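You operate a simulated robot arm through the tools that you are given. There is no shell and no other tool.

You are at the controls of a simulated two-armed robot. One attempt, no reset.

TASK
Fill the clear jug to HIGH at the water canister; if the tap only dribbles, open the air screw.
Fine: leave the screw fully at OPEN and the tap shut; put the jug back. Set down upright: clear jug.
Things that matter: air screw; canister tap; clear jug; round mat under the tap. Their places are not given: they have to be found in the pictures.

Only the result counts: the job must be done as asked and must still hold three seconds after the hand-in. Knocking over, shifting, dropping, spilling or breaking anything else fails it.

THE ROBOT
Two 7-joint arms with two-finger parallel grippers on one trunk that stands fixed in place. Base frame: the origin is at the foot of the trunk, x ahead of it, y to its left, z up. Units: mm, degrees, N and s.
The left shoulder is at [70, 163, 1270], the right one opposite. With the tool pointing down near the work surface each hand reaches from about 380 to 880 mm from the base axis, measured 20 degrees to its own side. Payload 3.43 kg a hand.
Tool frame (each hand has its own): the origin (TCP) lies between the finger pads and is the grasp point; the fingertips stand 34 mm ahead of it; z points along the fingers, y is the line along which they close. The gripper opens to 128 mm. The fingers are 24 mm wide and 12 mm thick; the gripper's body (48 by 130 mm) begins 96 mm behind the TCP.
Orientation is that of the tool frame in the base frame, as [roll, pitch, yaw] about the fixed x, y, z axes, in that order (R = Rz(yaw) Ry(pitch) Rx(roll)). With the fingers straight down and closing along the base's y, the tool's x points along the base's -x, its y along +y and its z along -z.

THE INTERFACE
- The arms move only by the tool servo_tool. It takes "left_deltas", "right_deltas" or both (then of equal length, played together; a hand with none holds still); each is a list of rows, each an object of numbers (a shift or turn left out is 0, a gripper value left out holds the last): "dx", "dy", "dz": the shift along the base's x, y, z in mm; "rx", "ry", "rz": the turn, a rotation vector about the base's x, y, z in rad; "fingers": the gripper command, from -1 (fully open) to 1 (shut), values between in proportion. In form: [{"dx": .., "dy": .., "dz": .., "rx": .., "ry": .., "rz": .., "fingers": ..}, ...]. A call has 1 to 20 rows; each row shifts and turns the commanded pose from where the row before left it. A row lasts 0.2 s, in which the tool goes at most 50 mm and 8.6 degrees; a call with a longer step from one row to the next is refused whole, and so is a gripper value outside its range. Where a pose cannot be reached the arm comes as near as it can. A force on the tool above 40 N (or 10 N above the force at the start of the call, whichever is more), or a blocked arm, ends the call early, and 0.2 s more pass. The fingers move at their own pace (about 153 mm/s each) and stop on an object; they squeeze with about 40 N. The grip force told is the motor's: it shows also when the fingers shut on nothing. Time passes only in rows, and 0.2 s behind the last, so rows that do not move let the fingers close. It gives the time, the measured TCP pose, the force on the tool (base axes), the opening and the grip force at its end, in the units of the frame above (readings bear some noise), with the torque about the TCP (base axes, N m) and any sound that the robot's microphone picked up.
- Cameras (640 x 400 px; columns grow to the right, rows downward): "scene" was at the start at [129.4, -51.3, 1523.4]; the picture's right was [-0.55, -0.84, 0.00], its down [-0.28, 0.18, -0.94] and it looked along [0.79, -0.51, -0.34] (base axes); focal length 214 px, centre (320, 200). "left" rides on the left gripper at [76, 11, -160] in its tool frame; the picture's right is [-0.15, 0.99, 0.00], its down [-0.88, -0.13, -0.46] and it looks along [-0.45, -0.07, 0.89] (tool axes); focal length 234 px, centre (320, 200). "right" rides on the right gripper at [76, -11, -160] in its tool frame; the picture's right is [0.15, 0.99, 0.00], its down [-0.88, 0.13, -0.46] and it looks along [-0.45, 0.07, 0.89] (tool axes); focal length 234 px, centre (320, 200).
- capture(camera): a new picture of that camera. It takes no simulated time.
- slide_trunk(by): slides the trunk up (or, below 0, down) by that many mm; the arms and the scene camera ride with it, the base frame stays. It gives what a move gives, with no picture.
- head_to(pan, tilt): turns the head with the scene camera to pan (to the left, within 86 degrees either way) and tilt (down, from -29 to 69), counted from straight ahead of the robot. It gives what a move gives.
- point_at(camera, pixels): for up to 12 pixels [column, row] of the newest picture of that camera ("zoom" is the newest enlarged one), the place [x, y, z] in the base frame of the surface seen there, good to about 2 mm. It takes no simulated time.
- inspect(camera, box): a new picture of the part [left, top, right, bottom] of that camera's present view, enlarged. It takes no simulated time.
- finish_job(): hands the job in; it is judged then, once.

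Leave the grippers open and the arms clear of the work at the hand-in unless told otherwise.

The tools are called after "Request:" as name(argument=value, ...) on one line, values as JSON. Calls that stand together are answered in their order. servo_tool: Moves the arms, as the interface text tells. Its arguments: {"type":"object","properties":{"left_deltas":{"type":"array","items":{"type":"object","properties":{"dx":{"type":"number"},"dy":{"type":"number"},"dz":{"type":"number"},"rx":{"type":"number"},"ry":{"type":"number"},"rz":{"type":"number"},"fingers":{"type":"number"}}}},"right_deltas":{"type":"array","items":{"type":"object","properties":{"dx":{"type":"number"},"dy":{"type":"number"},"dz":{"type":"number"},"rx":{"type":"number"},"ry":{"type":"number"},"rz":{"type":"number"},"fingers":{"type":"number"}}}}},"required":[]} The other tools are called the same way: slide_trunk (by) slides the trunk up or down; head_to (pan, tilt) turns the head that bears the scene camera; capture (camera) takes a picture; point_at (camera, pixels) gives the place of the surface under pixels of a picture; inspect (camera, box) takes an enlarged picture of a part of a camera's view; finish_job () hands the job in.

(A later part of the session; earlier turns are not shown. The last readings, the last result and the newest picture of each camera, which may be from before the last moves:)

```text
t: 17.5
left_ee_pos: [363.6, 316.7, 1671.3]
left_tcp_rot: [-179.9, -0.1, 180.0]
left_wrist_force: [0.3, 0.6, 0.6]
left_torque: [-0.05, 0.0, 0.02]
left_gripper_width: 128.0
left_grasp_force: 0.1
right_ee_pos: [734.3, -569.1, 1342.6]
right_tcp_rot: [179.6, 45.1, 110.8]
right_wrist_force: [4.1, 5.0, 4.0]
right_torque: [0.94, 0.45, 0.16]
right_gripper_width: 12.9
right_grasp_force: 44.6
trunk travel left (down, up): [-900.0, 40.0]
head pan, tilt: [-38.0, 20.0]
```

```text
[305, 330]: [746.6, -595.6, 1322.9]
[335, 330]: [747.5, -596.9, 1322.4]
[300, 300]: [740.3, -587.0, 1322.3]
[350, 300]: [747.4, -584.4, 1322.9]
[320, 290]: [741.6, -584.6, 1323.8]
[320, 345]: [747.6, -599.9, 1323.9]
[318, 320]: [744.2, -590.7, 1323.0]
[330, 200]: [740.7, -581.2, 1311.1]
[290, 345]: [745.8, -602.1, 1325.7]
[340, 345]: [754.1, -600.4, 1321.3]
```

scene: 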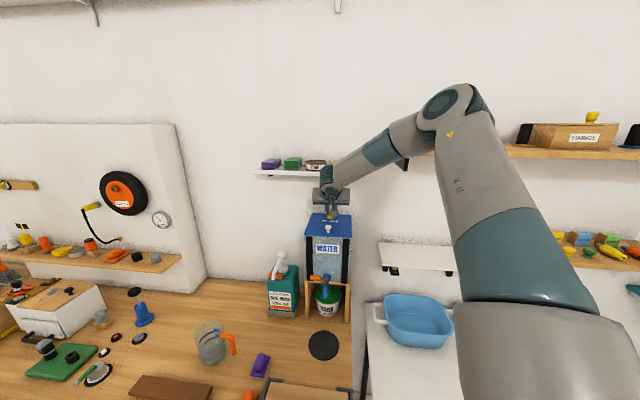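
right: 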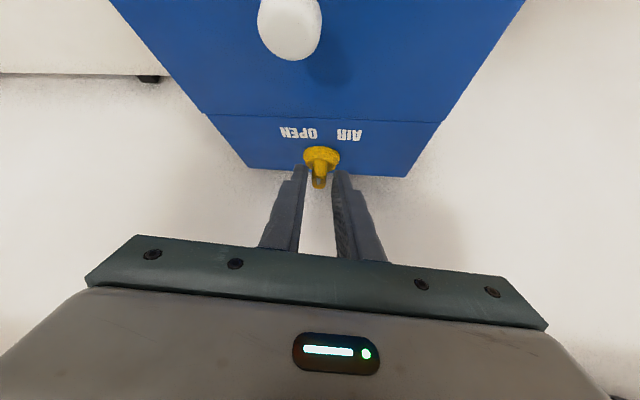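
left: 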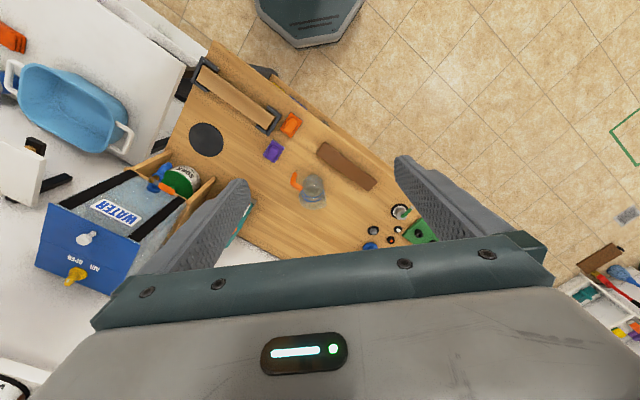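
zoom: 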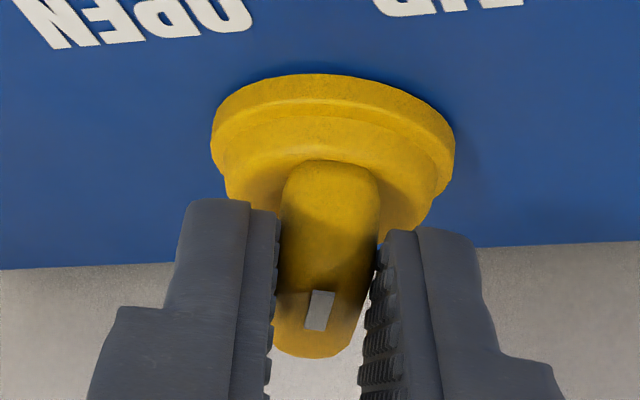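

The wing did turn clockwise, by about 20°, and freely. So it started at its counter-clockwise stop. Only a flow test can tell whether that stop is OPEN or closed, so I'll first put the screw back at that stop (as found).

Request:
servo_tool(right_deltas=[{"dx": -3.1, "dy": -1.5, "rz": 0.12}, {"dx": -3.0, "dy": -1.9, "rz": 0.12}, {"dx": -2.7, "dy": -2.1, "rz": 0.12}, {"dx": -1.3, "dy": -1.3, "rz": 0.065}, {}])

Request:
inspect(camera="right", box=[295, 135, 345, 195])

Request:
point_at(camera="zoom", pixels=[[320, 290], [320, 345], [318, 320], [330, 200], [305, 330], [335, 300]])

```text
t: 18.7
left_ee_pos: [364.6, 317.9, 1671.5]
left_tcp_rot: [-179.9, -0.1, -179.9]
left_wrist_force: [-0.3, 0.2, -0.7]
left_torque: [0.0, 0.0, -0.01]
left_gripper_width: 128.0
left_grasp_force: 0.1
right_ee_pos: [724.7, -577.1, 1341.7]
right_tcp_rot: [179.7, 45.0, 135.3]
right_wrist_force: [2.6, 8.6, -1.4]
right_torque: [0.65, 0.35, -0.07]
right_gripper_width: 13.0
right_grasp_force: 44.5
trunk travel left (down, up): [-900.0, 40.0]
head pan, tilt: [-38.0, 20.0]
```

```text
6.67 times, centred on (320, 165) of right
```

zoom: 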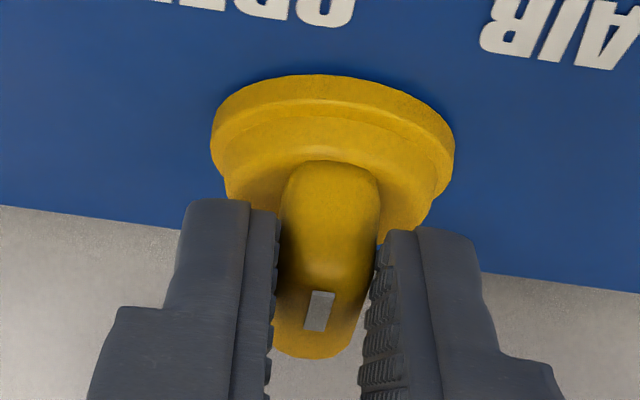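

```text
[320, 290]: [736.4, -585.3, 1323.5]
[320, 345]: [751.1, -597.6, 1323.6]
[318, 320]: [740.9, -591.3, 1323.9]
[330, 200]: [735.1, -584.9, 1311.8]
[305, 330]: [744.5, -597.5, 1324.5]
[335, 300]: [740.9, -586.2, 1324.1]
```

It followed back. I'll press a little further counter-clockwise to confirm it is against the stop.

Request:
servo_tool(right_deltas=[{"dx": -1.1, "dy": -1.3, "rz": 0.065}, {"dx": -1.1, "dy": -1.4, "rz": 0.065}, {}])

Request:
inspect(camera="right", box=[295, 135, 345, 195])

```text
t: 19.5
left_ee_pos: [367.0, 317.4, 1671.7]
left_tcp_rot: [-179.8, 0.0, -179.9]
left_wrist_force: [0.3, 0.6, 0.1]
left_torque: [-0.01, 0.02, 0.0]
left_gripper_width: 128.0
left_grasp_force: 0.1
right_ee_pos: [724.0, -579.3, 1342.0]
right_tcp_rot: [179.6, 45.1, 142.7]
right_wrist_force: [8.0, 8.7, 1.8]
right_torque: [0.85, 0.11, -0.7]
right_gripper_width: 14.8
right_grasp_force: 45.1
trunk travel left (down, up): [-900.0, 40.0]
head pan, tilt: [-38.0, 20.0]
```

```text
6.67 times, centred on (320, 165) of right
```

zoom: 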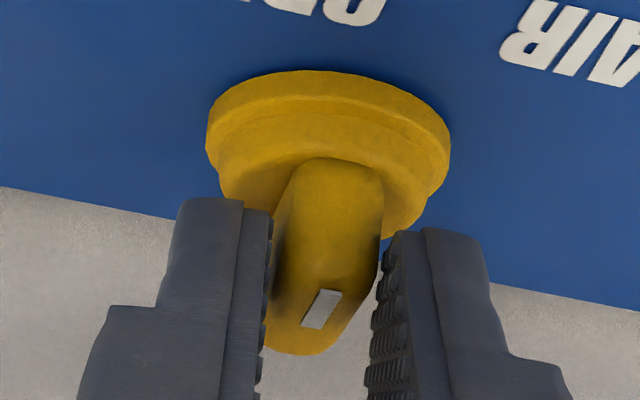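

The wing is firmly at its counter-clockwise stop (torque rises to -0.7 and the wing stays still). I'll open the fingers, unwind the hand yaw, and back out along the tool axis.

Request:
servo_tool(right_deltas=[{"fingers": 0.2}, {"fingers": 0.2}, {"dx": 2.2, "dy": 2.7, "rz": -0.13}, {"dx": 2.3, "dy": 2.3, "rz": -0.13}, {"dx": -12, "dy": 17, "dz": 21}, {"dx": -12, "dy": 17, "dz": 21}, {"dx": -12, "dy": 17, "dz": 21}, {"dx": -12, "dy": 17, "dz": 21}, {}])

Request:
inspect(camera="right", box=[260, 80, 380, 180])

```text
t: 21.5
left_ee_pos: [362.7, 314.6, 1673.6]
left_tcp_rot: [-180.0, 0.1, 180.0]
left_wrist_force: [0.6, 0.3, 0.5]
left_torque: [0.02, 0.0, -0.01]
left_gripper_width: 128.0
left_grasp_force: 0.1
right_ee_pos: [679.9, -508.5, 1425.0]
right_tcp_rot: [179.6, 45.1, 127.7]
right_wrist_force: [0.2, -0.8, 0.6]
right_torque: [-0.01, -0.03, -0.02]
right_gripper_width: 50.9
right_grasp_force: 0.1
trunk travel left (down, up): [-900.0, 40.0]
head pan, tilt: [-38.0, 20.0]
```

```text
4.00 times, centred on (320, 130) of right
```

zoom: 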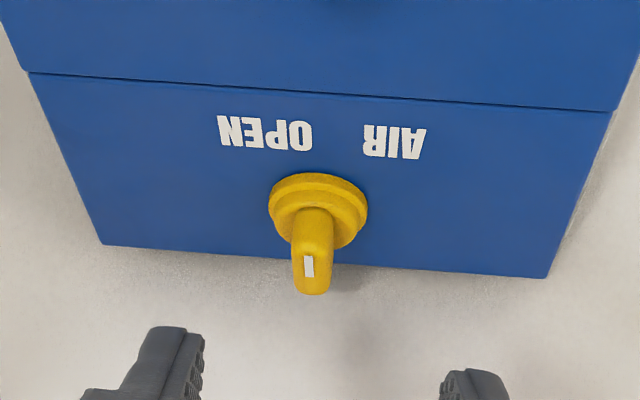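

The screw is back as found, with its mark straight at the front. Next is the jug: I'll back the right hand away from the canister, straighten it to point down, yaw it to match the jug handle, and move above the handle.

Request:
servo_tool(right_deltas=[{"dx": -24, "dy": 32, "dz": 3}, {"dx": -24, "dy": 32, "dz": 3}, {"dx": -24, "dy": 32, "dz": 3}, {"dx": -24, "dy": 32, "dz": 3}, {"dx": -24, "dy": 32, "dz": 3}, {"rx": 0.103, "ry": 0.0806}, {"rx": 0.103, "ry": 0.0806}, {"rx": 0.103, "ry": 0.0806}, {"rx": 0.103, "ry": 0.0806}, {"rx": 0.103, "ry": 0.0806}, {"rx": 0.103, "ry": 0.0806}, {}])

Request:
servo_tool(right_deltas=[{"dx": 14, "dy": 17.4, "dz": -12, "rz": 0.1425}, {"dx": 14, "dy": 17.4, "dz": -12, "rz": 0.1425}, {"dx": 14, "dy": 17.4, "dz": -12, "rz": 0.1425}, {"dx": 14, "dy": 17.4, "dz": -12, "rz": 0.1425}, {"dx": 14, "dy": 17.4, "dz": -12, "rz": 0.1425}, {"dx": 14, "dy": 17.4, "dz": -12, "rz": 0.1425}, {"dx": 14, "dy": 17.4, "dz": -12, "rz": 0.1425}, {"dx": 14, "dy": 17.4, "dz": -12, "rz": 0.1425}, {"dx": 14, "dy": 17.4, "dz": -12, "rz": 0.1425}, {"dx": 14, "dy": 17.4, "dz": -12, "rz": 0.1425}, {"dx": 14, "dy": 17.4, "dz": -12, "rz": 0.1425}, {"dx": 14, "dy": 17.4, "dz": -12, "rz": 0.1425}, {}, {}])

Request:
capture(camera="right")

Request:
capture(camera="scene")

```text
t: 24.1
left_ee_pos: [363.3, 317.1, 1673.5]
left_tcp_rot: [-179.8, 0.1, -179.9]
left_wrist_force: [0.2, 0.0, -0.4]
left_torque: [-0.01, 0.01, 0.03]
left_gripper_width: 128.0
left_grasp_force: 0.0
right_ee_pos: [557.8, -348.4, 1440.6]
right_tcp_rot: [179.9, -0.1, 127.9]
right_wrist_force: [0.0, -0.2, -0.7]
right_torque: [-0.01, 0.01, 0.02]
right_gripper_width: 51.2
right_grasp_force: 0.1
trunk travel left (down, up): [-900.0, 40.0]
head pan, tilt: [-38.0, 20.0]
```

```text
t: 27.1
left_ee_pos: [364.6, 314.7, 1672.5]
left_tcp_rot: [-180.0, 0.0, -179.9]
left_wrist_force: [0.5, -1.0, -0.8]
left_torque: [0.0, 0.02, 0.0]
left_gripper_width: 128.0
left_grasp_force: 0.1
right_ee_pos: [646.2, -199.3, 1296.4]
right_tcp_rot: [-179.9, 0.1, -134.4]
right_wrist_force: [-0.3, 0.7, -0.2]
right_torque: [0.01, 0.02, -0.02]
right_gripper_width: 51.3
right_grasp_force: 0.1
right hand out of reach, approached as far as the arm can: row 8, 9, 10, 11, 12
trunk travel left (down, up): [-900.0, 40.0]
head pan, tilt: [-38.0, 20.0]
```

```text
taken
```

right: 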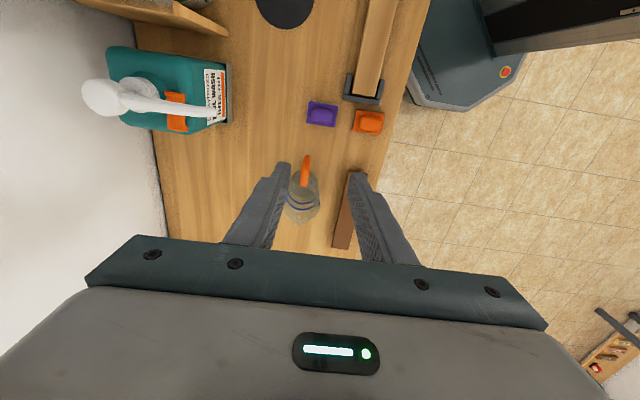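

```text
taken
```

scene: 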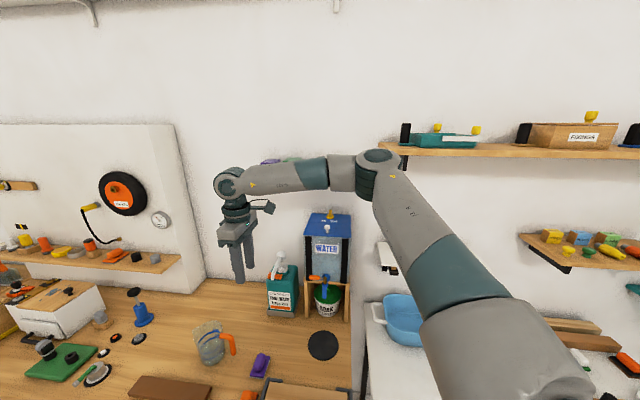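

The yaw matches the handle (-134°). I'll lower the trunk by 250 mm to bring the shoulder to a better height. The fingertips will then be near z≈1012, still above the handle and jug.

Request:
slide_trunk(by=-250)

Request:
capture(camera="right")

Request:
capture(camera="scene")

```text
t: 29.7
left_ee_pos: [363.0, 315.2, 1423.7]
left_tcp_rot: [-179.9, 0.0, 180.0]
left_wrist_force: [-0.3, -0.6, 0.1]
left_torque: [0.0, -0.01, 0.0]
left_gripper_width: 127.9
left_grasp_force: 0.1
right_ee_pos: [646.3, -199.8, 1047.1]
right_tcp_rot: [-179.9, 0.2, -134.4]
right_wrist_force: [-0.5, -0.4, 0.3]
right_torque: [0.0, 0.02, 0.0]
right_gripper_width: 50.9
right_grasp_force: 0.1
trunk travel left (down, up): [-650.0, 290.0]
head pan, tilt: [-38.0, 20.0]
```

```text
taken
```

right: 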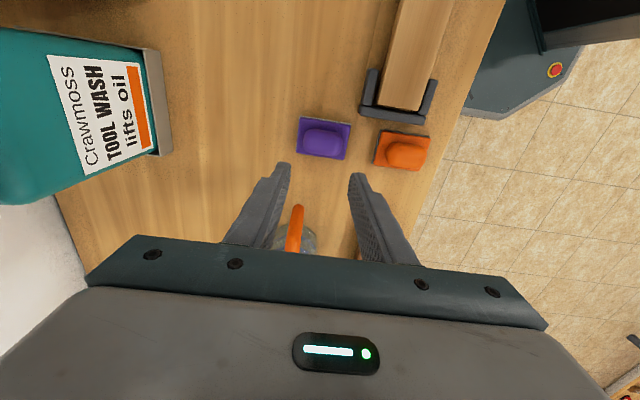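

```text
taken
```

scene: 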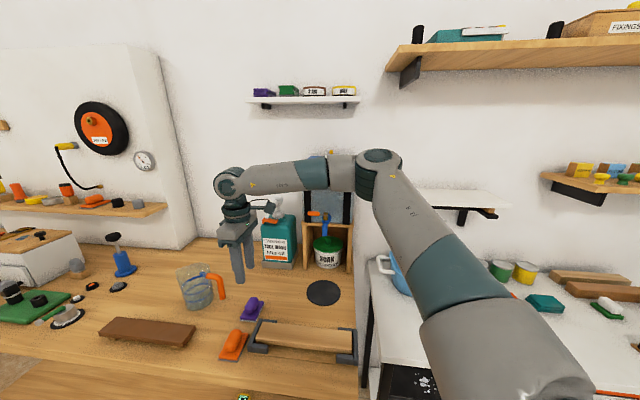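

The handle shows at about (296, 228) in the right view. I'll measure it from this closer view.

Request:
inspect(camera="right", box=[265, 185, 345, 255])

Request:
point_at(camera="zoom", pixels=[[265, 165], [260, 200], [250, 250], [245, 300], [235, 350], [225, 370], [275, 250], [225, 250], [300, 370], [360, 350], [210, 330], [270, 330]])

```text
5.71 times, centred on (305, 220) of right
```

zoom: 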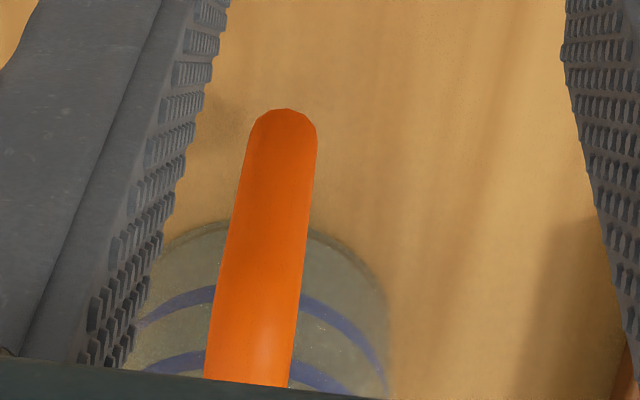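

```text
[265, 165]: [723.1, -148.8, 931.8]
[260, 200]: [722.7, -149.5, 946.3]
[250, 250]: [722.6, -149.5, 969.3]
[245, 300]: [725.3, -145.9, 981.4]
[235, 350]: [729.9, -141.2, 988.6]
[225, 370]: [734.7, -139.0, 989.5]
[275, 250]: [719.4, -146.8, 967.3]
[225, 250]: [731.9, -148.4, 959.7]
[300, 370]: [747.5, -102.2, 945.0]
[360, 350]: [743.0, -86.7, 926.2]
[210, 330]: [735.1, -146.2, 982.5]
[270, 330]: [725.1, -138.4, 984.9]
```

The handle's vertical grip centre is about (729, -142.5), roughly 14 mm thick, from z 908 to 990. I'll move over it at the present height, then check before descending.

Request:
servo_tool(right_deltas=[{"dx": 27.5, "dy": 19.1}, {"dx": 27.5, "dy": 19.1}, {"dx": 27.5, "dy": 19.1}, {}, {}])

Request:
capture(camera="right")

Request:
capture(camera="scene")

```text
t: 30.9
left_ee_pos: [363.6, 315.9, 1423.9]
left_tcp_rot: [-179.9, 0.0, 180.0]
left_wrist_force: [0.3, 0.1, -0.3]
left_torque: [0.01, -0.03, 0.02]
left_gripper_width: 128.2
left_grasp_force: 0.0
right_ee_pos: [646.1, -199.3, 1047.2]
right_tcp_rot: [-179.8, 0.1, -134.5]
right_wrist_force: [0.4, 0.2, -0.6]
right_torque: [0.04, -0.01, 0.01]
right_gripper_width: 51.0
right_grasp_force: 0.0
right hand out of reach, approached as far as the arm can: row 1, 2, 3
trunk travel left (down, up): [-650.0, 290.0]
head pan, tilt: [-38.0, 20.0]
```

```text
taken
```

right: 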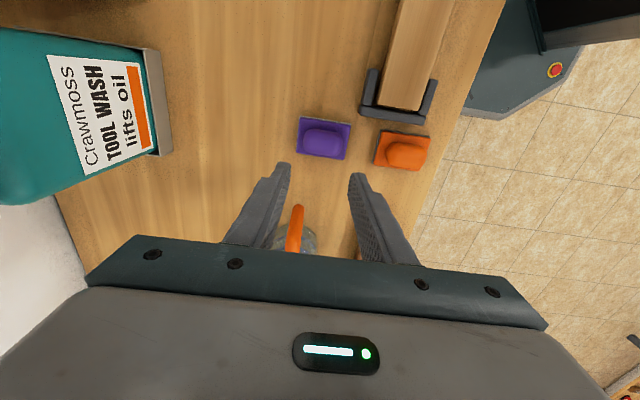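

```text
taken
```

scene: 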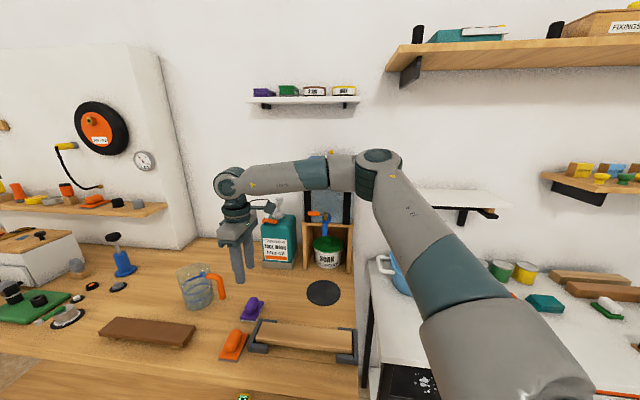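

The arm reports out of reach here, probably a joint limit from the swung-out elbow rather than distance. I'll test by turning the yaw back toward neutral and then moving outward again.

Request:
servo_tool(right_deltas=[{"rz": -0.13}, {"rz": -0.13}, {"rz": -0.13}, {"rz": -0.13}, {"rz": -0.13}, {"rz": -0.13}, {"dx": 20, "dy": 10}, {"dx": 20, "dy": 10}, {}])

Request:
capture(camera="scene")

```text
t: 32.9
left_ee_pos: [363.6, 316.3, 1423.3]
left_tcp_rot: [-179.9, 0.0, -180.0]
left_wrist_force: [0.6, -0.5, 0.3]
left_torque: [-0.01, 0.01, 0.01]
left_gripper_width: 127.7
left_grasp_force: 0.0
right_ee_pos: [655.9, -207.9, 1050.5]
right_tcp_rot: [-180.0, 0.2, -179.2]
right_wrist_force: [-1.2, 0.4, -0.3]
right_torque: [0.02, -0.01, -0.02]
right_gripper_width: 51.0
right_grasp_force: 0.0
right hand out of reach, approached as far as the arm can: row 7, 8
trunk travel left (down, up): [-650.0, 290.0]
head pan, tilt: [-38.0, 20.0]
```

```text
taken
```

scene: 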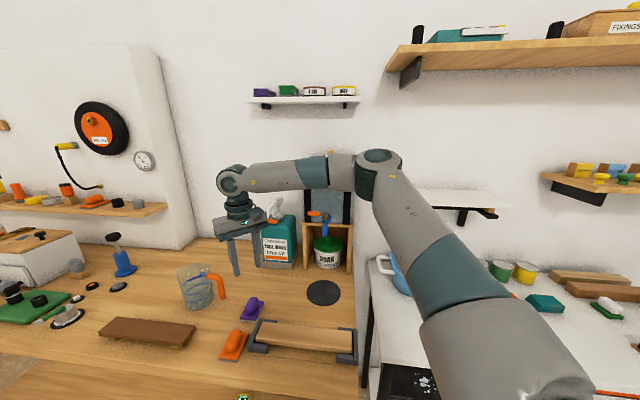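

I'll measure the arm's elbow and wrist positions to understand its posture.

Request:
point_at(camera="scene", pixels=[[378, 160], [235, 182], [290, 180], [420, 220], [500, 340], [240, 215], [300, 330], [452, 270]])

```text
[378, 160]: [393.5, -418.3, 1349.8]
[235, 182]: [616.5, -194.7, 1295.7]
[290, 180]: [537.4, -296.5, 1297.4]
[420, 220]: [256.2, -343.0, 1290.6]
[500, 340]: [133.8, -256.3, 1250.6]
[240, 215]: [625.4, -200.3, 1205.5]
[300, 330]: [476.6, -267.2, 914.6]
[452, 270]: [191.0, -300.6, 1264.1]
```

The elbow sits high and out to the right, with the wrist above the shoulder. Its natural reach is with the hand lower relative to the shoulder, so I'll raise the trunk by 130 and lower the hand by the same amount, then try moving outward.

Request:
slide_trunk(by=130)

Request:
servo_tool(right_deltas=[{"dz": -33}, {"dz": -33}, {"dz": -33}, {"dz": -33}, {"dx": 20, "dy": 15}, {"dx": 20, "dy": 15}, {"dx": 20, "dy": 15}, {"dx": 13, "dy": 12}, {}])

Request:
capture(camera="scene")

```text
t: 34.5
left_ee_pos: [364.2, 315.0, 1552.7]
left_tcp_rot: [-179.9, 0.0, -179.9]
left_wrist_force: [0.8, -0.6, -0.5]
left_torque: [0.0, -0.04, 0.02]
left_gripper_width: 128.1
left_grasp_force: 0.0
right_ee_pos: [655.7, -208.7, 1180.3]
right_tcp_rot: [179.9, 0.3, -179.2]
right_wrist_force: [-0.5, 0.0, 0.1]
right_torque: [-0.02, 0.03, 0.01]
right_gripper_width: 51.3
right_grasp_force: 0.2
trunk travel left (down, up): [-780.0, 160.0]
head pan, tilt: [-38.0, 20.0]
```

```text
t: 36.5
left_ee_pos: [363.7, 314.9, 1553.3]
left_tcp_rot: [-179.9, 0.0, 180.0]
left_wrist_force: [-0.4, 0.0, 0.0]
left_torque: [0.01, 0.03, -0.01]
left_gripper_width: 128.2
left_grasp_force: 0.1
right_ee_pos: [653.2, -232.1, 1084.6]
right_tcp_rot: [-180.0, 0.3, -179.3]
right_wrist_force: [-0.7, 0.6, -0.1]
right_torque: [0.01, -0.02, -0.03]
right_gripper_width: 51.1
right_grasp_force: 0.0
right hand out of reach, approached as far as the arm can: row 2, 3, 4, 5, 6, 7, 8
trunk travel left (down, up): [-780.0, 160.0]
head pan, tilt: [-38.0, 20.0]
```

```text
taken
```

scene: 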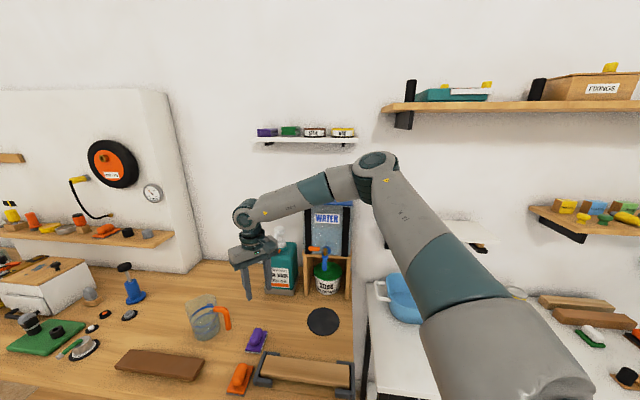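

Still limited; the elbow is stuck high. I'll pull the hand back toward the body to unwind the arm, lower it there, and then extend again.

Request:
servo_tool(right_deltas=[{"dx": -40, "dy": -10, "dz": 15}, {"dx": -40, "dy": -10, "dz": 15}, {"dx": -40, "dy": -10, "dz": 10}, {"dx": -40, "dy": -10}, {"dx": -40, "dy": -10}, {"dx": -40, "dy": -10}, {"dx": -30, "dy": -10}, {}])

Request:
capture(camera="scene")

```text
t: 38.3
left_ee_pos: [363.2, 315.9, 1551.8]
left_tcp_rot: [-179.8, 0.0, -179.9]
left_wrist_force: [0.3, 0.0, -0.7]
left_torque: [0.0, 0.03, 0.01]
left_gripper_width: 128.1
left_grasp_force: 0.0
right_ee_pos: [378.7, -299.7, 1127.7]
right_tcp_rot: [-179.9, 0.2, -179.2]
right_wrist_force: [-0.9, 0.7, 0.3]
right_torque: [-0.04, 0.0, 0.04]
right_gripper_width: 51.3
right_grasp_force: 0.1
trunk travel left (down, up): [-780.0, 160.0]
head pan, tilt: [-38.0, 20.0]
```

```text
taken
```

scene: 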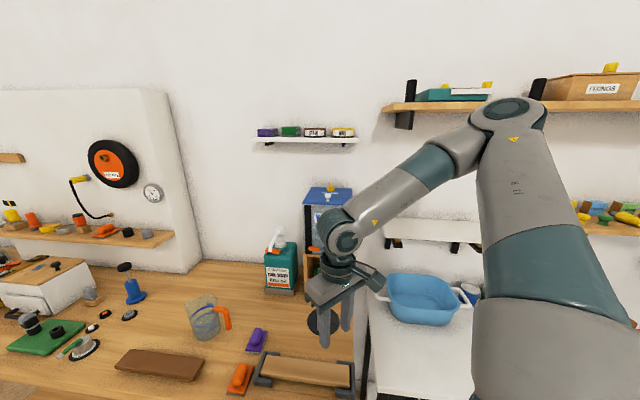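

Now I'll move left (+y) close to the body first, then extend forward, staying above z≈1090 over the bench items.

Request:
servo_tool(right_deltas=[{"dy": 35}, {"dy": 35}, {"dy": 35}, {"dy": 35}, {}])

Request:
servo_tool(right_deltas=[{"dx": 35}, {"dx": 35}, {"dx": 35}, {"dx": 35}, {"dx": 35}, {"dx": 35}, {"dx": 35}, {}])

Request:
capture(camera="scene")

```text
t: 39.5
left_ee_pos: [362.5, 314.8, 1553.7]
left_tcp_rot: [-179.9, 0.1, 180.0]
left_wrist_force: [-0.2, -0.5, 0.0]
left_torque: [0.01, 0.0, -0.02]
left_gripper_width: 127.7
left_grasp_force: 0.1
right_ee_pos: [377.5, -160.4, 1128.4]
right_tcp_rot: [-180.0, 0.1, -179.3]
right_wrist_force: [0.1, 0.1, -0.1]
right_torque: [0.0, -0.02, -0.02]
right_gripper_width: 51.2
right_grasp_force: 0.0
trunk travel left (down, up): [-780.0, 160.0]
head pan, tilt: [-38.0, 20.0]
```

```text
t: 41.3
left_ee_pos: [362.8, 316.3, 1553.0]
left_tcp_rot: [-179.9, 0.0, -179.9]
left_wrist_force: [0.6, 0.3, 0.6]
left_torque: [-0.01, -0.04, 0.02]
left_gripper_width: 127.7
left_grasp_force: 0.1
right_ee_pos: [614.2, -180.9, 1129.6]
right_tcp_rot: [179.9, 0.3, -179.2]
right_wrist_force: [-0.5, -0.1, -0.4]
right_torque: [0.0, 0.04, 0.03]
right_gripper_width: 51.2
right_grasp_force: 0.1
right hand out of reach, approached as far as the arm can: row 6, 7
trunk travel left (down, up): [-780.0, 160.0]
head pan, tilt: [-38.0, 20.0]
```

```text
taken
```

scene: 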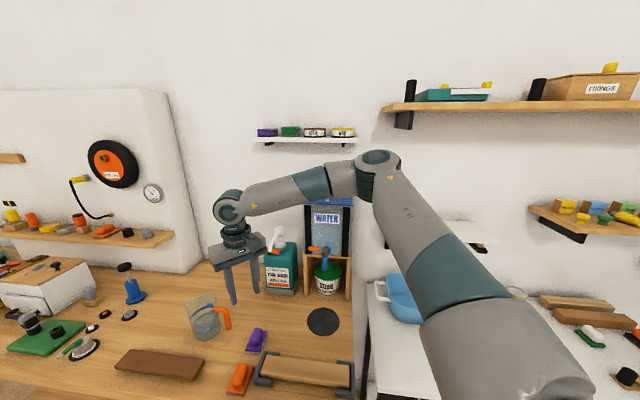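

The limit is a shoulder/elbow posture one. If I lean the hand 45° toward the robot in the handle's plane, the wrist stays about 170 mm closer and the handle becomes reachable. I'll yaw +46° and lean the tool so that it points down and toward the jug.

Request:
servo_tool(right_deltas=[{"dx": -8, "rz": 0.134}, {"dx": -8, "rz": 0.134}, {"dx": -8, "rz": 0.134}, {"rz": 0.134}, {"rz": 0.134}, {"rz": 0.134}, {"rx": 0.094, "ry": -0.091}, {"rx": 0.094, "ry": -0.091}, {"rx": 0.094, "ry": -0.091}, {"rx": 0.094, "ry": -0.091}, {"rx": 0.094, "ry": -0.091}, {"rx": 0.094, "ry": -0.091}, {}])

Request:
capture(camera="scene")

Request:
capture(camera="right")

```text
t: 44.1
left_ee_pos: [363.9, 314.6, 1552.0]
left_tcp_rot: [-179.9, 0.0, 180.0]
left_wrist_force: [0.1, -0.1, 0.3]
left_torque: [-0.01, -0.04, 0.02]
left_gripper_width: 128.0
left_grasp_force: 0.1
right_ee_pos: [586.0, -182.8, 1131.3]
right_tcp_rot: [-179.2, 45.3, -132.8]
right_wrist_force: [0.3, 0.8, -0.6]
right_torque: [-0.03, 0.01, 0.01]
right_gripper_width: 51.2
right_grasp_force: 0.1
trunk travel left (down, up): [-780.0, 160.0]
head pan, tilt: [-38.0, 20.0]
```

```text
taken
```

scene: 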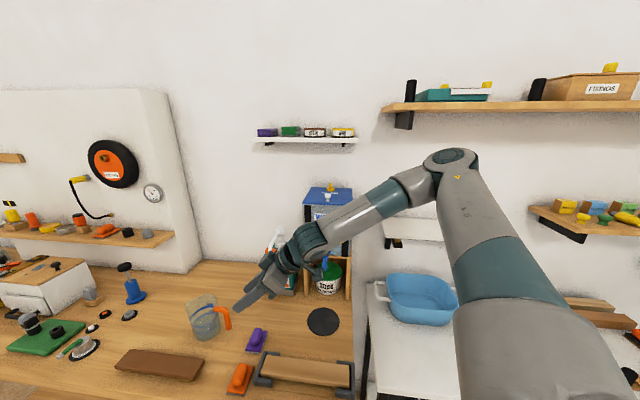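

```text
taken
```

right: 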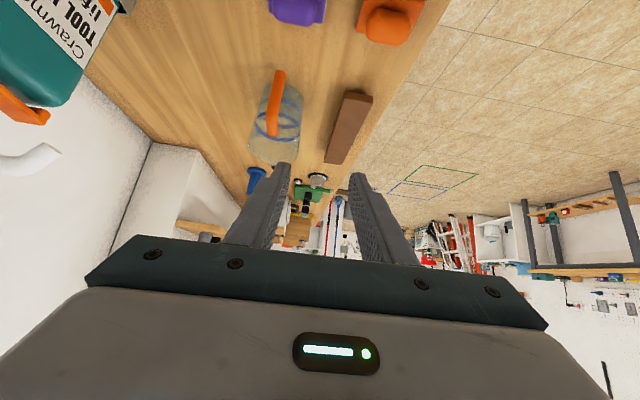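

The hand now leans correctly. I'll move to the pre-approach point at about (672, -204, 1023), in line with the handle.

Request:
servo_tool(right_deltas=[{"dx": 21.5, "dy": -5.2, "dz": -27}, {"dx": 21.5, "dy": -5.2, "dz": -27}, {"dx": 21.5, "dy": -5.2, "dz": -27}, {"dx": 21.5, "dy": -5.2, "dz": -27}, {}, {}])

Request:
capture(camera="right")

Request:
capture(camera="scene")

```text
t: 45.5
left_ee_pos: [362.6, 315.7, 1553.6]
left_tcp_rot: [-180.0, 0.2, 180.0]
left_wrist_force: [0.0, -0.2, 0.7]
left_torque: [-0.02, 0.0, 0.0]
left_gripper_width: 128.1
left_grasp_force: 0.1
right_ee_pos: [673.5, -201.3, 1025.1]
right_tcp_rot: [-179.2, 45.1, -132.8]
right_wrist_force: [0.1, 0.2, 0.6]
right_torque: [-0.02, -0.02, 0.01]
right_gripper_width: 51.2
right_grasp_force: 0.0
trunk travel left (down, up): [-780.0, 160.0]
head pan, tilt: [-38.0, 20.0]
```

```text
taken
```

right: 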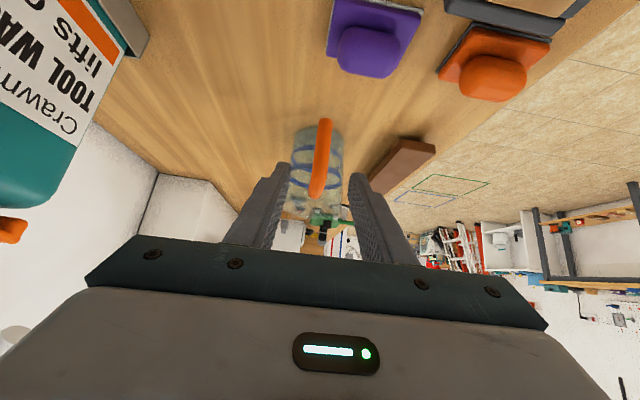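

```text
taken
```

scene: 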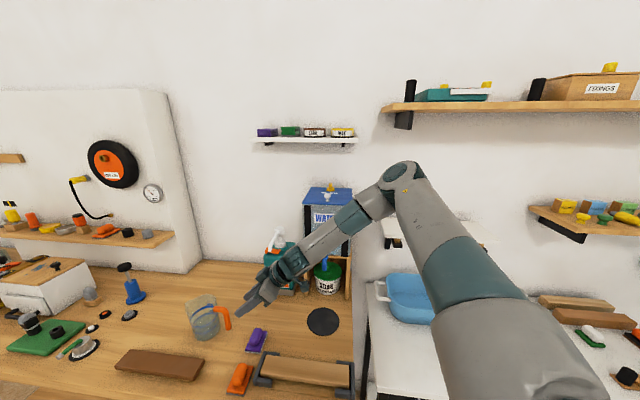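

The handle is centred between the fingers at about (320, 160). I'll re-measure its line from here.

Request:
inspect(camera="right", box=[270, 105, 370, 225])

Request:
point_at(camera="right", pixels=[[325, 122], [323, 140], [321, 155], [319, 170], [317, 182], [316, 192], [315, 155], [327, 155], [313, 170], [325, 170]])

```text
3.33 times, centred on (320, 165) of right
```

zoom: 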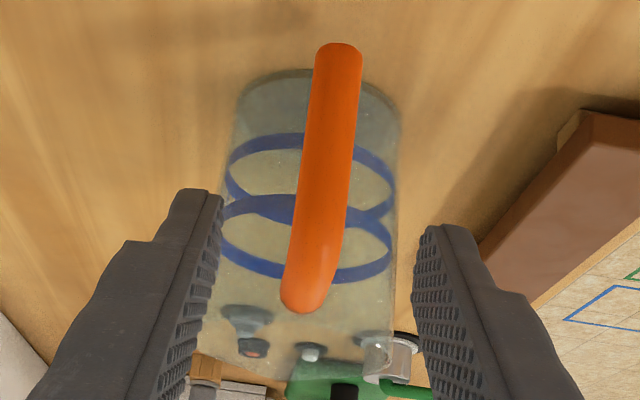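

```text
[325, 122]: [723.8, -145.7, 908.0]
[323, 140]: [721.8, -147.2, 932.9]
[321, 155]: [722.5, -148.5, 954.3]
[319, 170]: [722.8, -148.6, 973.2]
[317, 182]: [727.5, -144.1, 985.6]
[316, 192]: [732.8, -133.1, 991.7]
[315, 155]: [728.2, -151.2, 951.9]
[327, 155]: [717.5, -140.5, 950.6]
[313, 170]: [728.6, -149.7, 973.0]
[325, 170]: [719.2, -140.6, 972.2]
```

Lateral alignment is right. I'll advance to the grasp in small rows, stopping with the handle just ahead of the TCP at z≈945, then close the fingers.

Request:
servo_tool(right_deltas=[{"dx": 12.5, "dy": 13.6, "dz": -20}, {"dx": 12.5, "dy": 13.6, "dz": -20}, {"dx": 12.5, "dy": 13.6, "dz": -20}, {"dx": 12.5, "dy": 13.6, "dz": -20}, {}])

Request:
capture(camera="right")

```text
t: 46.7
left_ee_pos: [363.5, 315.4, 1554.2]
left_tcp_rot: [-179.9, 0.1, -180.0]
left_wrist_force: [1.0, 0.2, 0.6]
left_torque: [-0.01, -0.02, -0.02]
left_gripper_width: 128.1
left_grasp_force: 0.0
right_ee_pos: [703.1, -170.4, 1019.0]
right_tcp_rot: [-179.0, 44.9, -132.8]
right_wrist_force: [0.2, -0.3, 0.9]
right_torque: [0.0, 0.0, 0.05]
right_gripper_width: 50.7
right_grasp_force: 0.1
right hand out of reach, approached as far as the arm can: row 1, 2, 3, 4
trunk travel left (down, up): [-780.0, 160.0]
head pan, tilt: [-38.0, 20.0]
```

```text
taken
```

right: 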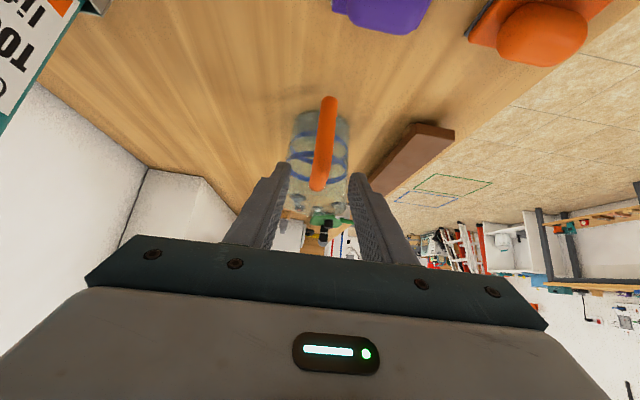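

The arm cannot go lower relative to the shoulder. I'll use the trunk instead: back the hand off and raise it ~185 mm, then lower the trunk by 180 mm.

Request:
servo_tool(right_deltas=[{"dx": -10, "dy": -10, "dz": 40}, {"dx": -10, "dy": -10, "dz": 45}, {"dx": -10, "dy": -10, "dz": 45}, {"dz": 45}, {}, {}])

Request:
slide_trunk(by=-180)

Request:
capture(camera="right")

Request:
capture(camera="scene")

```text
t: 48.1
left_ee_pos: [364.7, 314.8, 1553.2]
left_tcp_rot: [-179.9, -0.1, 180.0]
left_wrist_force: [0.2, -0.7, 0.9]
left_torque: [0.0, 0.01, 0.01]
left_gripper_width: 127.9
left_grasp_force: 0.1
right_ee_pos: [666.2, -209.2, 1188.3]
right_tcp_rot: [-179.3, 45.8, -132.8]
right_wrist_force: [0.4, -0.5, -0.4]
right_torque: [-0.02, 0.01, 0.02]
right_gripper_width: 51.3
right_grasp_force: 0.0
right hand out of reach, approached as far as the arm can: row 4
trunk travel left (down, up): [-780.0, 160.0]
head pan, tilt: [-38.0, 20.0]
```

```text
t: 50.1
left_ee_pos: [363.0, 315.5, 1373.0]
left_tcp_rot: [-180.0, 0.1, 180.0]
left_wrist_force: [0.3, -0.7, 0.3]
left_torque: [-0.01, -0.01, 0.0]
left_gripper_width: 127.7
left_grasp_force: 0.0
right_ee_pos: [665.3, -209.4, 1008.0]
right_tcp_rot: [-179.3, 45.7, -132.8]
right_wrist_force: [0.1, 1.1, 0.3]
right_torque: [0.0, -0.04, -0.03]
right_gripper_width: 51.1
right_grasp_force: 0.1
trunk travel left (down, up): [-600.0, 340.0]
head pan, tilt: [-38.0, 20.0]
```

```text
taken
```

right: 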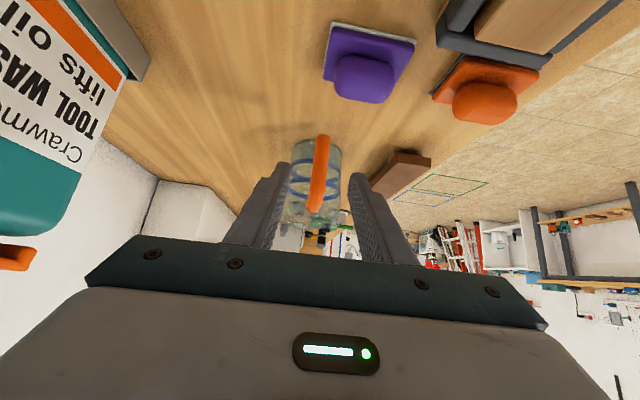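

```text
taken
```

scene: 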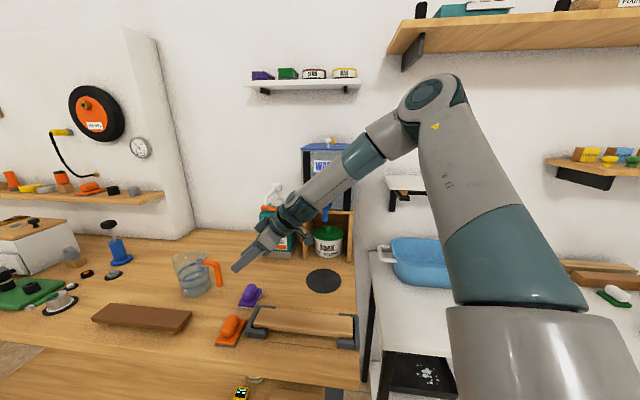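

Position is (665, -209, 1008), still in line with the handle plane. I'll advance to the grasp point (724, -147, 945).

Request:
servo_tool(right_deltas=[{"dx": 14.6, "dy": 15.6, "dz": -15.8}, {"dx": 14.6, "dy": 15.6, "dz": -15.8}, {"dx": 14.6, "dy": 15.6, "dz": -15.8}, {"dx": 14.5, "dy": 15.6, "dz": -15.8}, {}])

Request:
capture(camera="right")

Request:
capture(camera="scene")

```text
t: 51.3
left_ee_pos: [362.9, 315.4, 1372.3]
left_tcp_rot: [-180.0, 0.0, -180.0]
left_wrist_force: [-0.1, -0.3, -0.2]
left_torque: [0.0, -0.03, 0.0]
left_gripper_width: 128.0
left_grasp_force: 0.0
right_ee_pos: [696.7, -176.7, 932.5]
right_tcp_rot: [-179.5, 46.5, -132.8]
right_wrist_force: [0.2, -0.8, 1.0]
right_torque: [0.0, 0.01, 0.01]
right_gripper_width: 51.2
right_grasp_force: 0.1
right hand out of reach, approached as far as the arm can: row 1, 2, 3, 4
trunk travel left (down, up): [-600.0, 340.0]
head pan, tilt: [-38.0, 20.0]
```

```text
taken
```

right: 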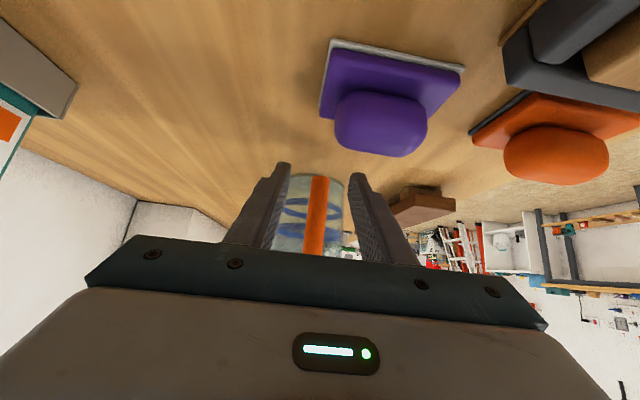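

```text
taken
```

scene: 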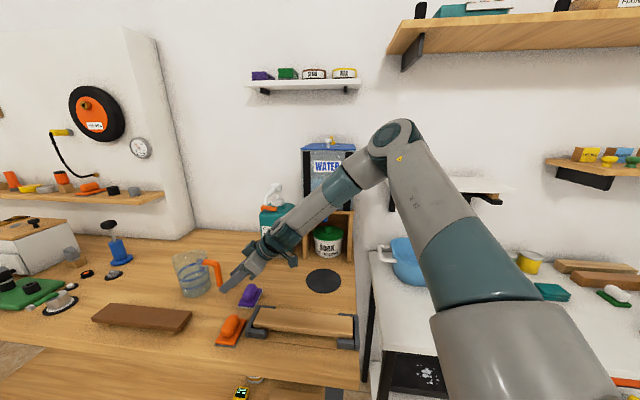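

The arm is still short by ~40 mm horizontally because the inward direction is limited in this wrist twist. The grip bar is a vertical cylinder, so I can also take it with the hand coming straight from the robot's side (yaw 180°, leaning back 45°). I'll retreat, turn the yaw by -47°, and line up from that side.

Request:
servo_tool(right_deltas=[{"dx": -12, "dy": -13, "dz": 25}, {"dx": -12, "dy": -13, "dz": 25}, {"dx": -12, "dy": -13, "dz": 25}, {"dz": 15}, {"rz": -0.137}, {"rz": -0.137}, {"rz": -0.137}, {"rz": -0.137}, {"rz": -0.137}, {"rz": -0.137}, {}])

Request:
servo_tool(right_deltas=[{"dx": -5, "dy": 20}, {"dy": 20}, {"dy": 20}, {"dy": 16}, {}])

Request:
capture(camera="right")

Request:
capture(camera="scene")

```text
t: 53.7
left_ee_pos: [364.4, 315.1, 1372.7]
left_tcp_rot: [-180.0, 0.1, 180.0]
left_wrist_force: [-0.6, 0.4, -0.7]
left_torque: [-0.02, -0.02, -0.01]
left_gripper_width: 128.0
left_grasp_force: 0.1
right_ee_pos: [655.8, -223.3, 1017.6]
right_tcp_rot: [-179.2, 45.7, 180.0]
right_wrist_force: [0.0, -0.4, 0.9]
right_torque: [-0.01, 0.01, 0.0]
right_gripper_width: 51.2
right_grasp_force: 0.0
right hand out of reach, approached as far as the arm can: row 5
trunk travel left (down, up): [-600.0, 340.0]
head pan, tilt: [-38.0, 20.0]
```

```text
t: 54.9
left_ee_pos: [362.5, 314.9, 1372.0]
left_tcp_rot: [179.9, 0.0, 180.0]
left_wrist_force: [0.5, -0.7, 0.8]
left_torque: [0.0, -0.04, 0.01]
left_gripper_width: 128.1
left_grasp_force: 0.0
right_ee_pos: [653.3, -146.2, 1017.9]
right_tcp_rot: [-179.4, 45.8, -179.9]
right_wrist_force: [0.0, -0.3, 0.0]
right_torque: [0.0, -0.01, 0.0]
right_gripper_width: 51.2
right_grasp_force: 0.0
trunk travel left (down, up): [-600.0, 340.0]
head pan, tilt: [-38.0, 20.0]
```

```text
taken
```

right: 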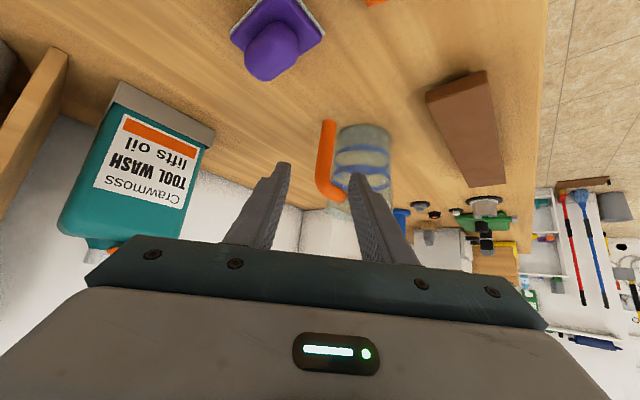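

```text
taken
```

scene: 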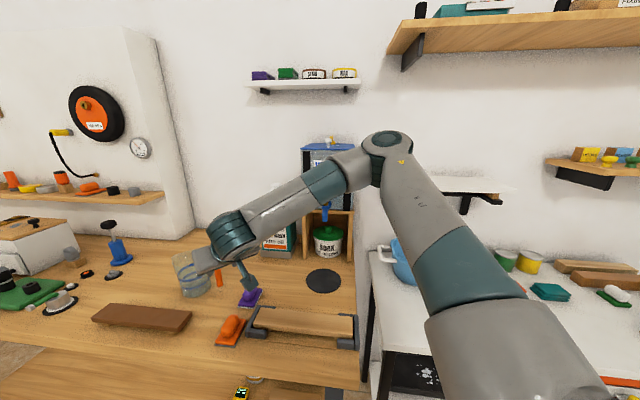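

It reached that pose without complaint. Now I'll narrow the fingers to about 34 mm and advance along the tool axis in steps to (721, -143, 947).

Request:
servo_tool(right_deltas=[{"fingers": 0.47}, {"dx": 17, "dy": 1, "dz": -17.7}, {"dx": 17, "dy": 1, "dz": -17.7}, {"dx": 12, "dy": 0.5, "dz": -12}, {}])

Request:
capture(camera="right")

Request:
inspect(camera="right", box=[260, 100, 400, 250])

```text
t: 56.1
left_ee_pos: [363.9, 315.6, 1373.2]
left_tcp_rot: [-179.9, 0.0, -179.9]
left_wrist_force: [0.1, 0.3, -0.6]
left_torque: [0.01, 0.01, -0.03]
left_gripper_width: 127.9
left_grasp_force: 0.1
right_ee_pos: [694.2, -153.1, 972.7]
right_tcp_rot: [-179.4, 45.7, -179.9]
right_wrist_force: [-0.1, -0.7, -0.7]
right_torque: [0.0, -0.01, -0.01]
right_gripper_width: 33.8
right_grasp_force: 0.3
right hand out of reach, approached as far as the arm can: row 4
trunk travel left (down, up): [-600.0, 340.0]
head pan, tilt: [-38.0, 20.0]
```

```text
taken
```

right: 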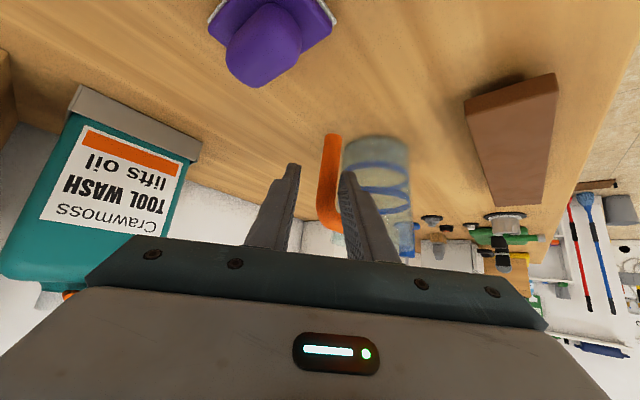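

```text
2.67 times, centred on (330, 175) of right
```

zoom: 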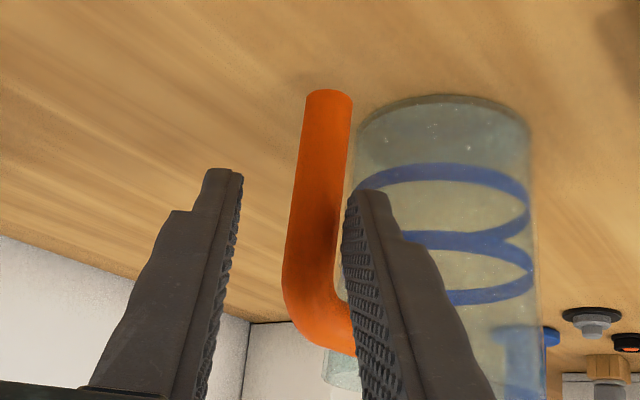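

The limit gets tighter as the hand goes lower relative to the shoulder. So I'll back off and up, then lower the trunk another 140 mm and retry from there.

Request:
servo_tool(right_deltas=[{"dx": -17, "dz": 18}, {"dx": -17, "dy": 2, "dz": 20}, {"dx": -10, "dy": 3, "dz": 40}, {"dz": 45}, {"dz": 45}, {}])

Request:
slide_trunk(by=-140)

Request:
capture(camera="right")

```text
t: 57.5
left_ee_pos: [363.3, 314.4, 1373.2]
left_tcp_rot: [179.9, 0.1, -180.0]
left_wrist_force: [0.2, -0.2, 0.1]
left_torque: [0.02, -0.02, 0.02]
left_gripper_width: 128.3
left_grasp_force: 0.1
right_ee_pos: [650.9, -148.0, 1142.1]
right_tcp_rot: [-179.3, 45.7, -179.9]
right_wrist_force: [0.2, 0.1, 0.1]
right_torque: [-0.02, 0.0, 0.01]
right_gripper_width: 33.8
right_grasp_force: 0.1
trunk travel left (down, up): [-600.0, 340.0]
head pan, tilt: [-38.0, 20.0]
```

```text
t: 59.1
left_ee_pos: [362.9, 314.2, 1233.8]
left_tcp_rot: [-179.9, 0.1, -179.8]
left_wrist_force: [-0.3, 1.0, -0.4]
left_torque: [-0.04, 0.04, -0.03]
left_gripper_width: 128.0
left_grasp_force: 0.0
right_ee_pos: [649.7, -147.9, 1002.4]
right_tcp_rot: [-179.3, 45.7, -179.9]
right_wrist_force: [0.0, -0.2, 0.0]
right_torque: [-0.01, 0.0, 0.04]
right_gripper_width: 34.0
right_grasp_force: 0.0
trunk travel left (down, up): [-460.0, 480.0]
head pan, tilt: [-38.0, 20.0]
```

```text
taken
```

right: 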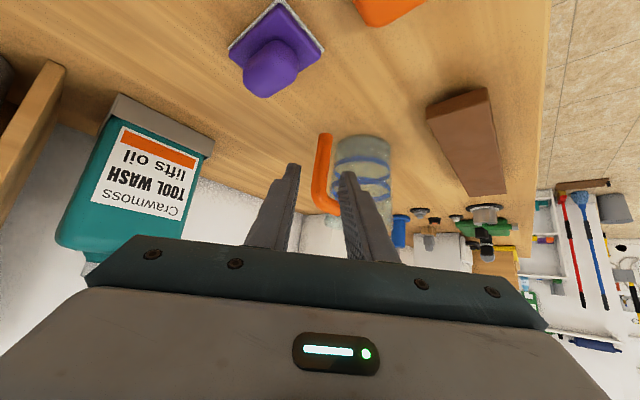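

Now the shoulder is lower. I'll first centre sideways on the bar (y≈-143) and then advance.

Request:
servo_tool(right_deltas=[{"dy": 4.5}, {"dx": 14, "dz": -12}, {"dx": 14, "dz": -12}, {"dx": 10, "dz": -8}, {}])

Request:
inspect(camera="right", box=[260, 100, 400, 250])

```text
t: 60.3
left_ee_pos: [361.9, 314.6, 1232.2]
left_tcp_rot: [-179.9, 0.1, 180.0]
left_wrist_force: [0.2, -0.7, 0.8]
left_torque: [0.0, 0.0, -0.02]
left_gripper_width: 128.1
left_grasp_force: 0.1
right_ee_pos: [687.5, -143.3, 967.9]
right_tcp_rot: [-179.3, 45.8, -180.0]
right_wrist_force: [-0.4, 0.8, -0.2]
right_torque: [-0.02, -0.03, 0.03]
right_gripper_width: 33.8
right_grasp_force: 0.1
trunk travel left (down, up): [-460.0, 480.0]
head pan, tilt: [-38.0, 20.0]
```

```text
2.67 times, centred on (330, 175) of right
```

zoom: 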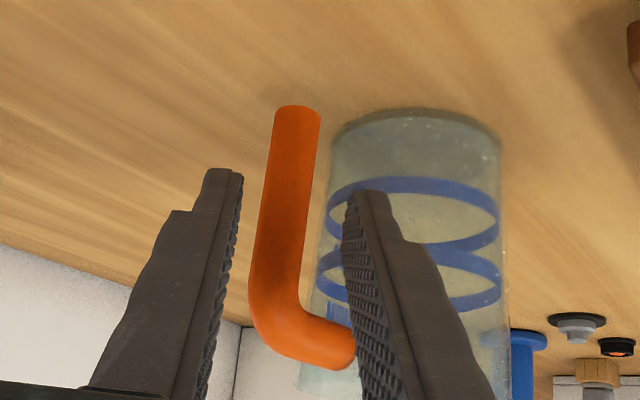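

The bar is between the fingers. I'll advance the remaining ~33 mm and check again before closing.

Request:
servo_tool(right_deltas=[{"dx": 11.2, "dz": -8}, {"dx": 11.2, "dz": -8}, {"dx": 11.1, "dz": -8}, {}])

Request:
capture(camera="right")

Request:
inspect(camera="right", box=[260, 120, 400, 260])

Request:
capture(camera="scene")

```text
t: 61.3
left_ee_pos: [363.8, 314.6, 1233.8]
left_tcp_rot: [-179.8, 0.0, -180.0]
left_wrist_force: [0.0, 0.1, 0.3]
left_torque: [0.01, -0.02, 0.02]
left_gripper_width: 127.9
left_grasp_force: 0.1
right_ee_pos: [720.9, -143.5, 947.9]
right_tcp_rot: [-179.3, 45.8, -179.9]
right_wrist_force: [-0.1, -0.5, -0.2]
right_torque: [-0.01, 0.0, 0.0]
right_gripper_width: 33.9
right_grasp_force: 0.0
trunk travel left (down, up): [-460.0, 480.0]
head pan, tilt: [-38.0, 20.0]
```

```text
taken
```

right: 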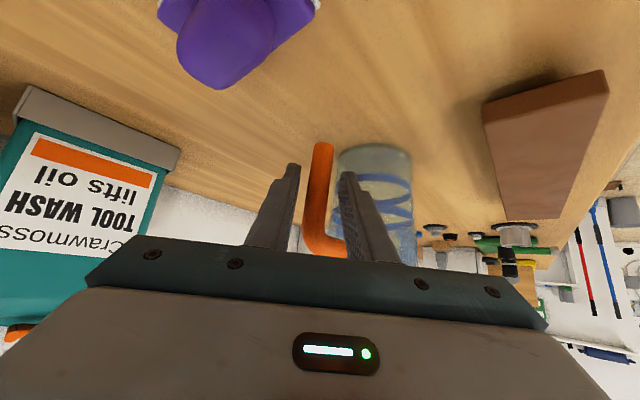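

```text
2.86 times, centred on (330, 190) of right
```

zoom: 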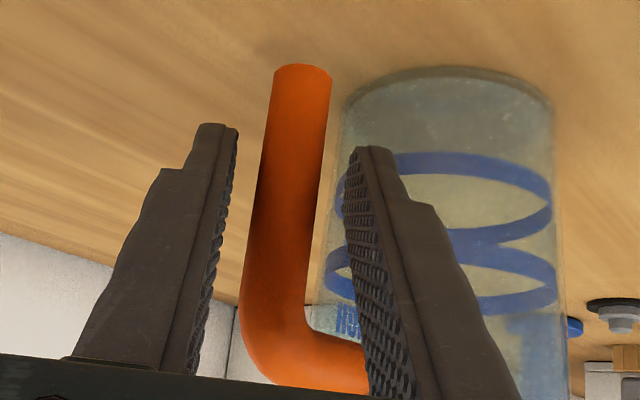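

```text
taken
```

scene: 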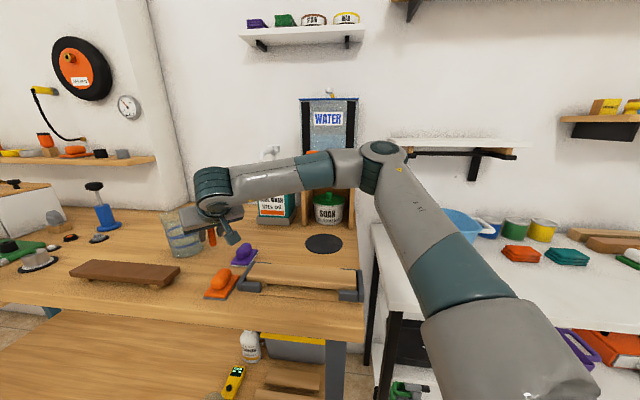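

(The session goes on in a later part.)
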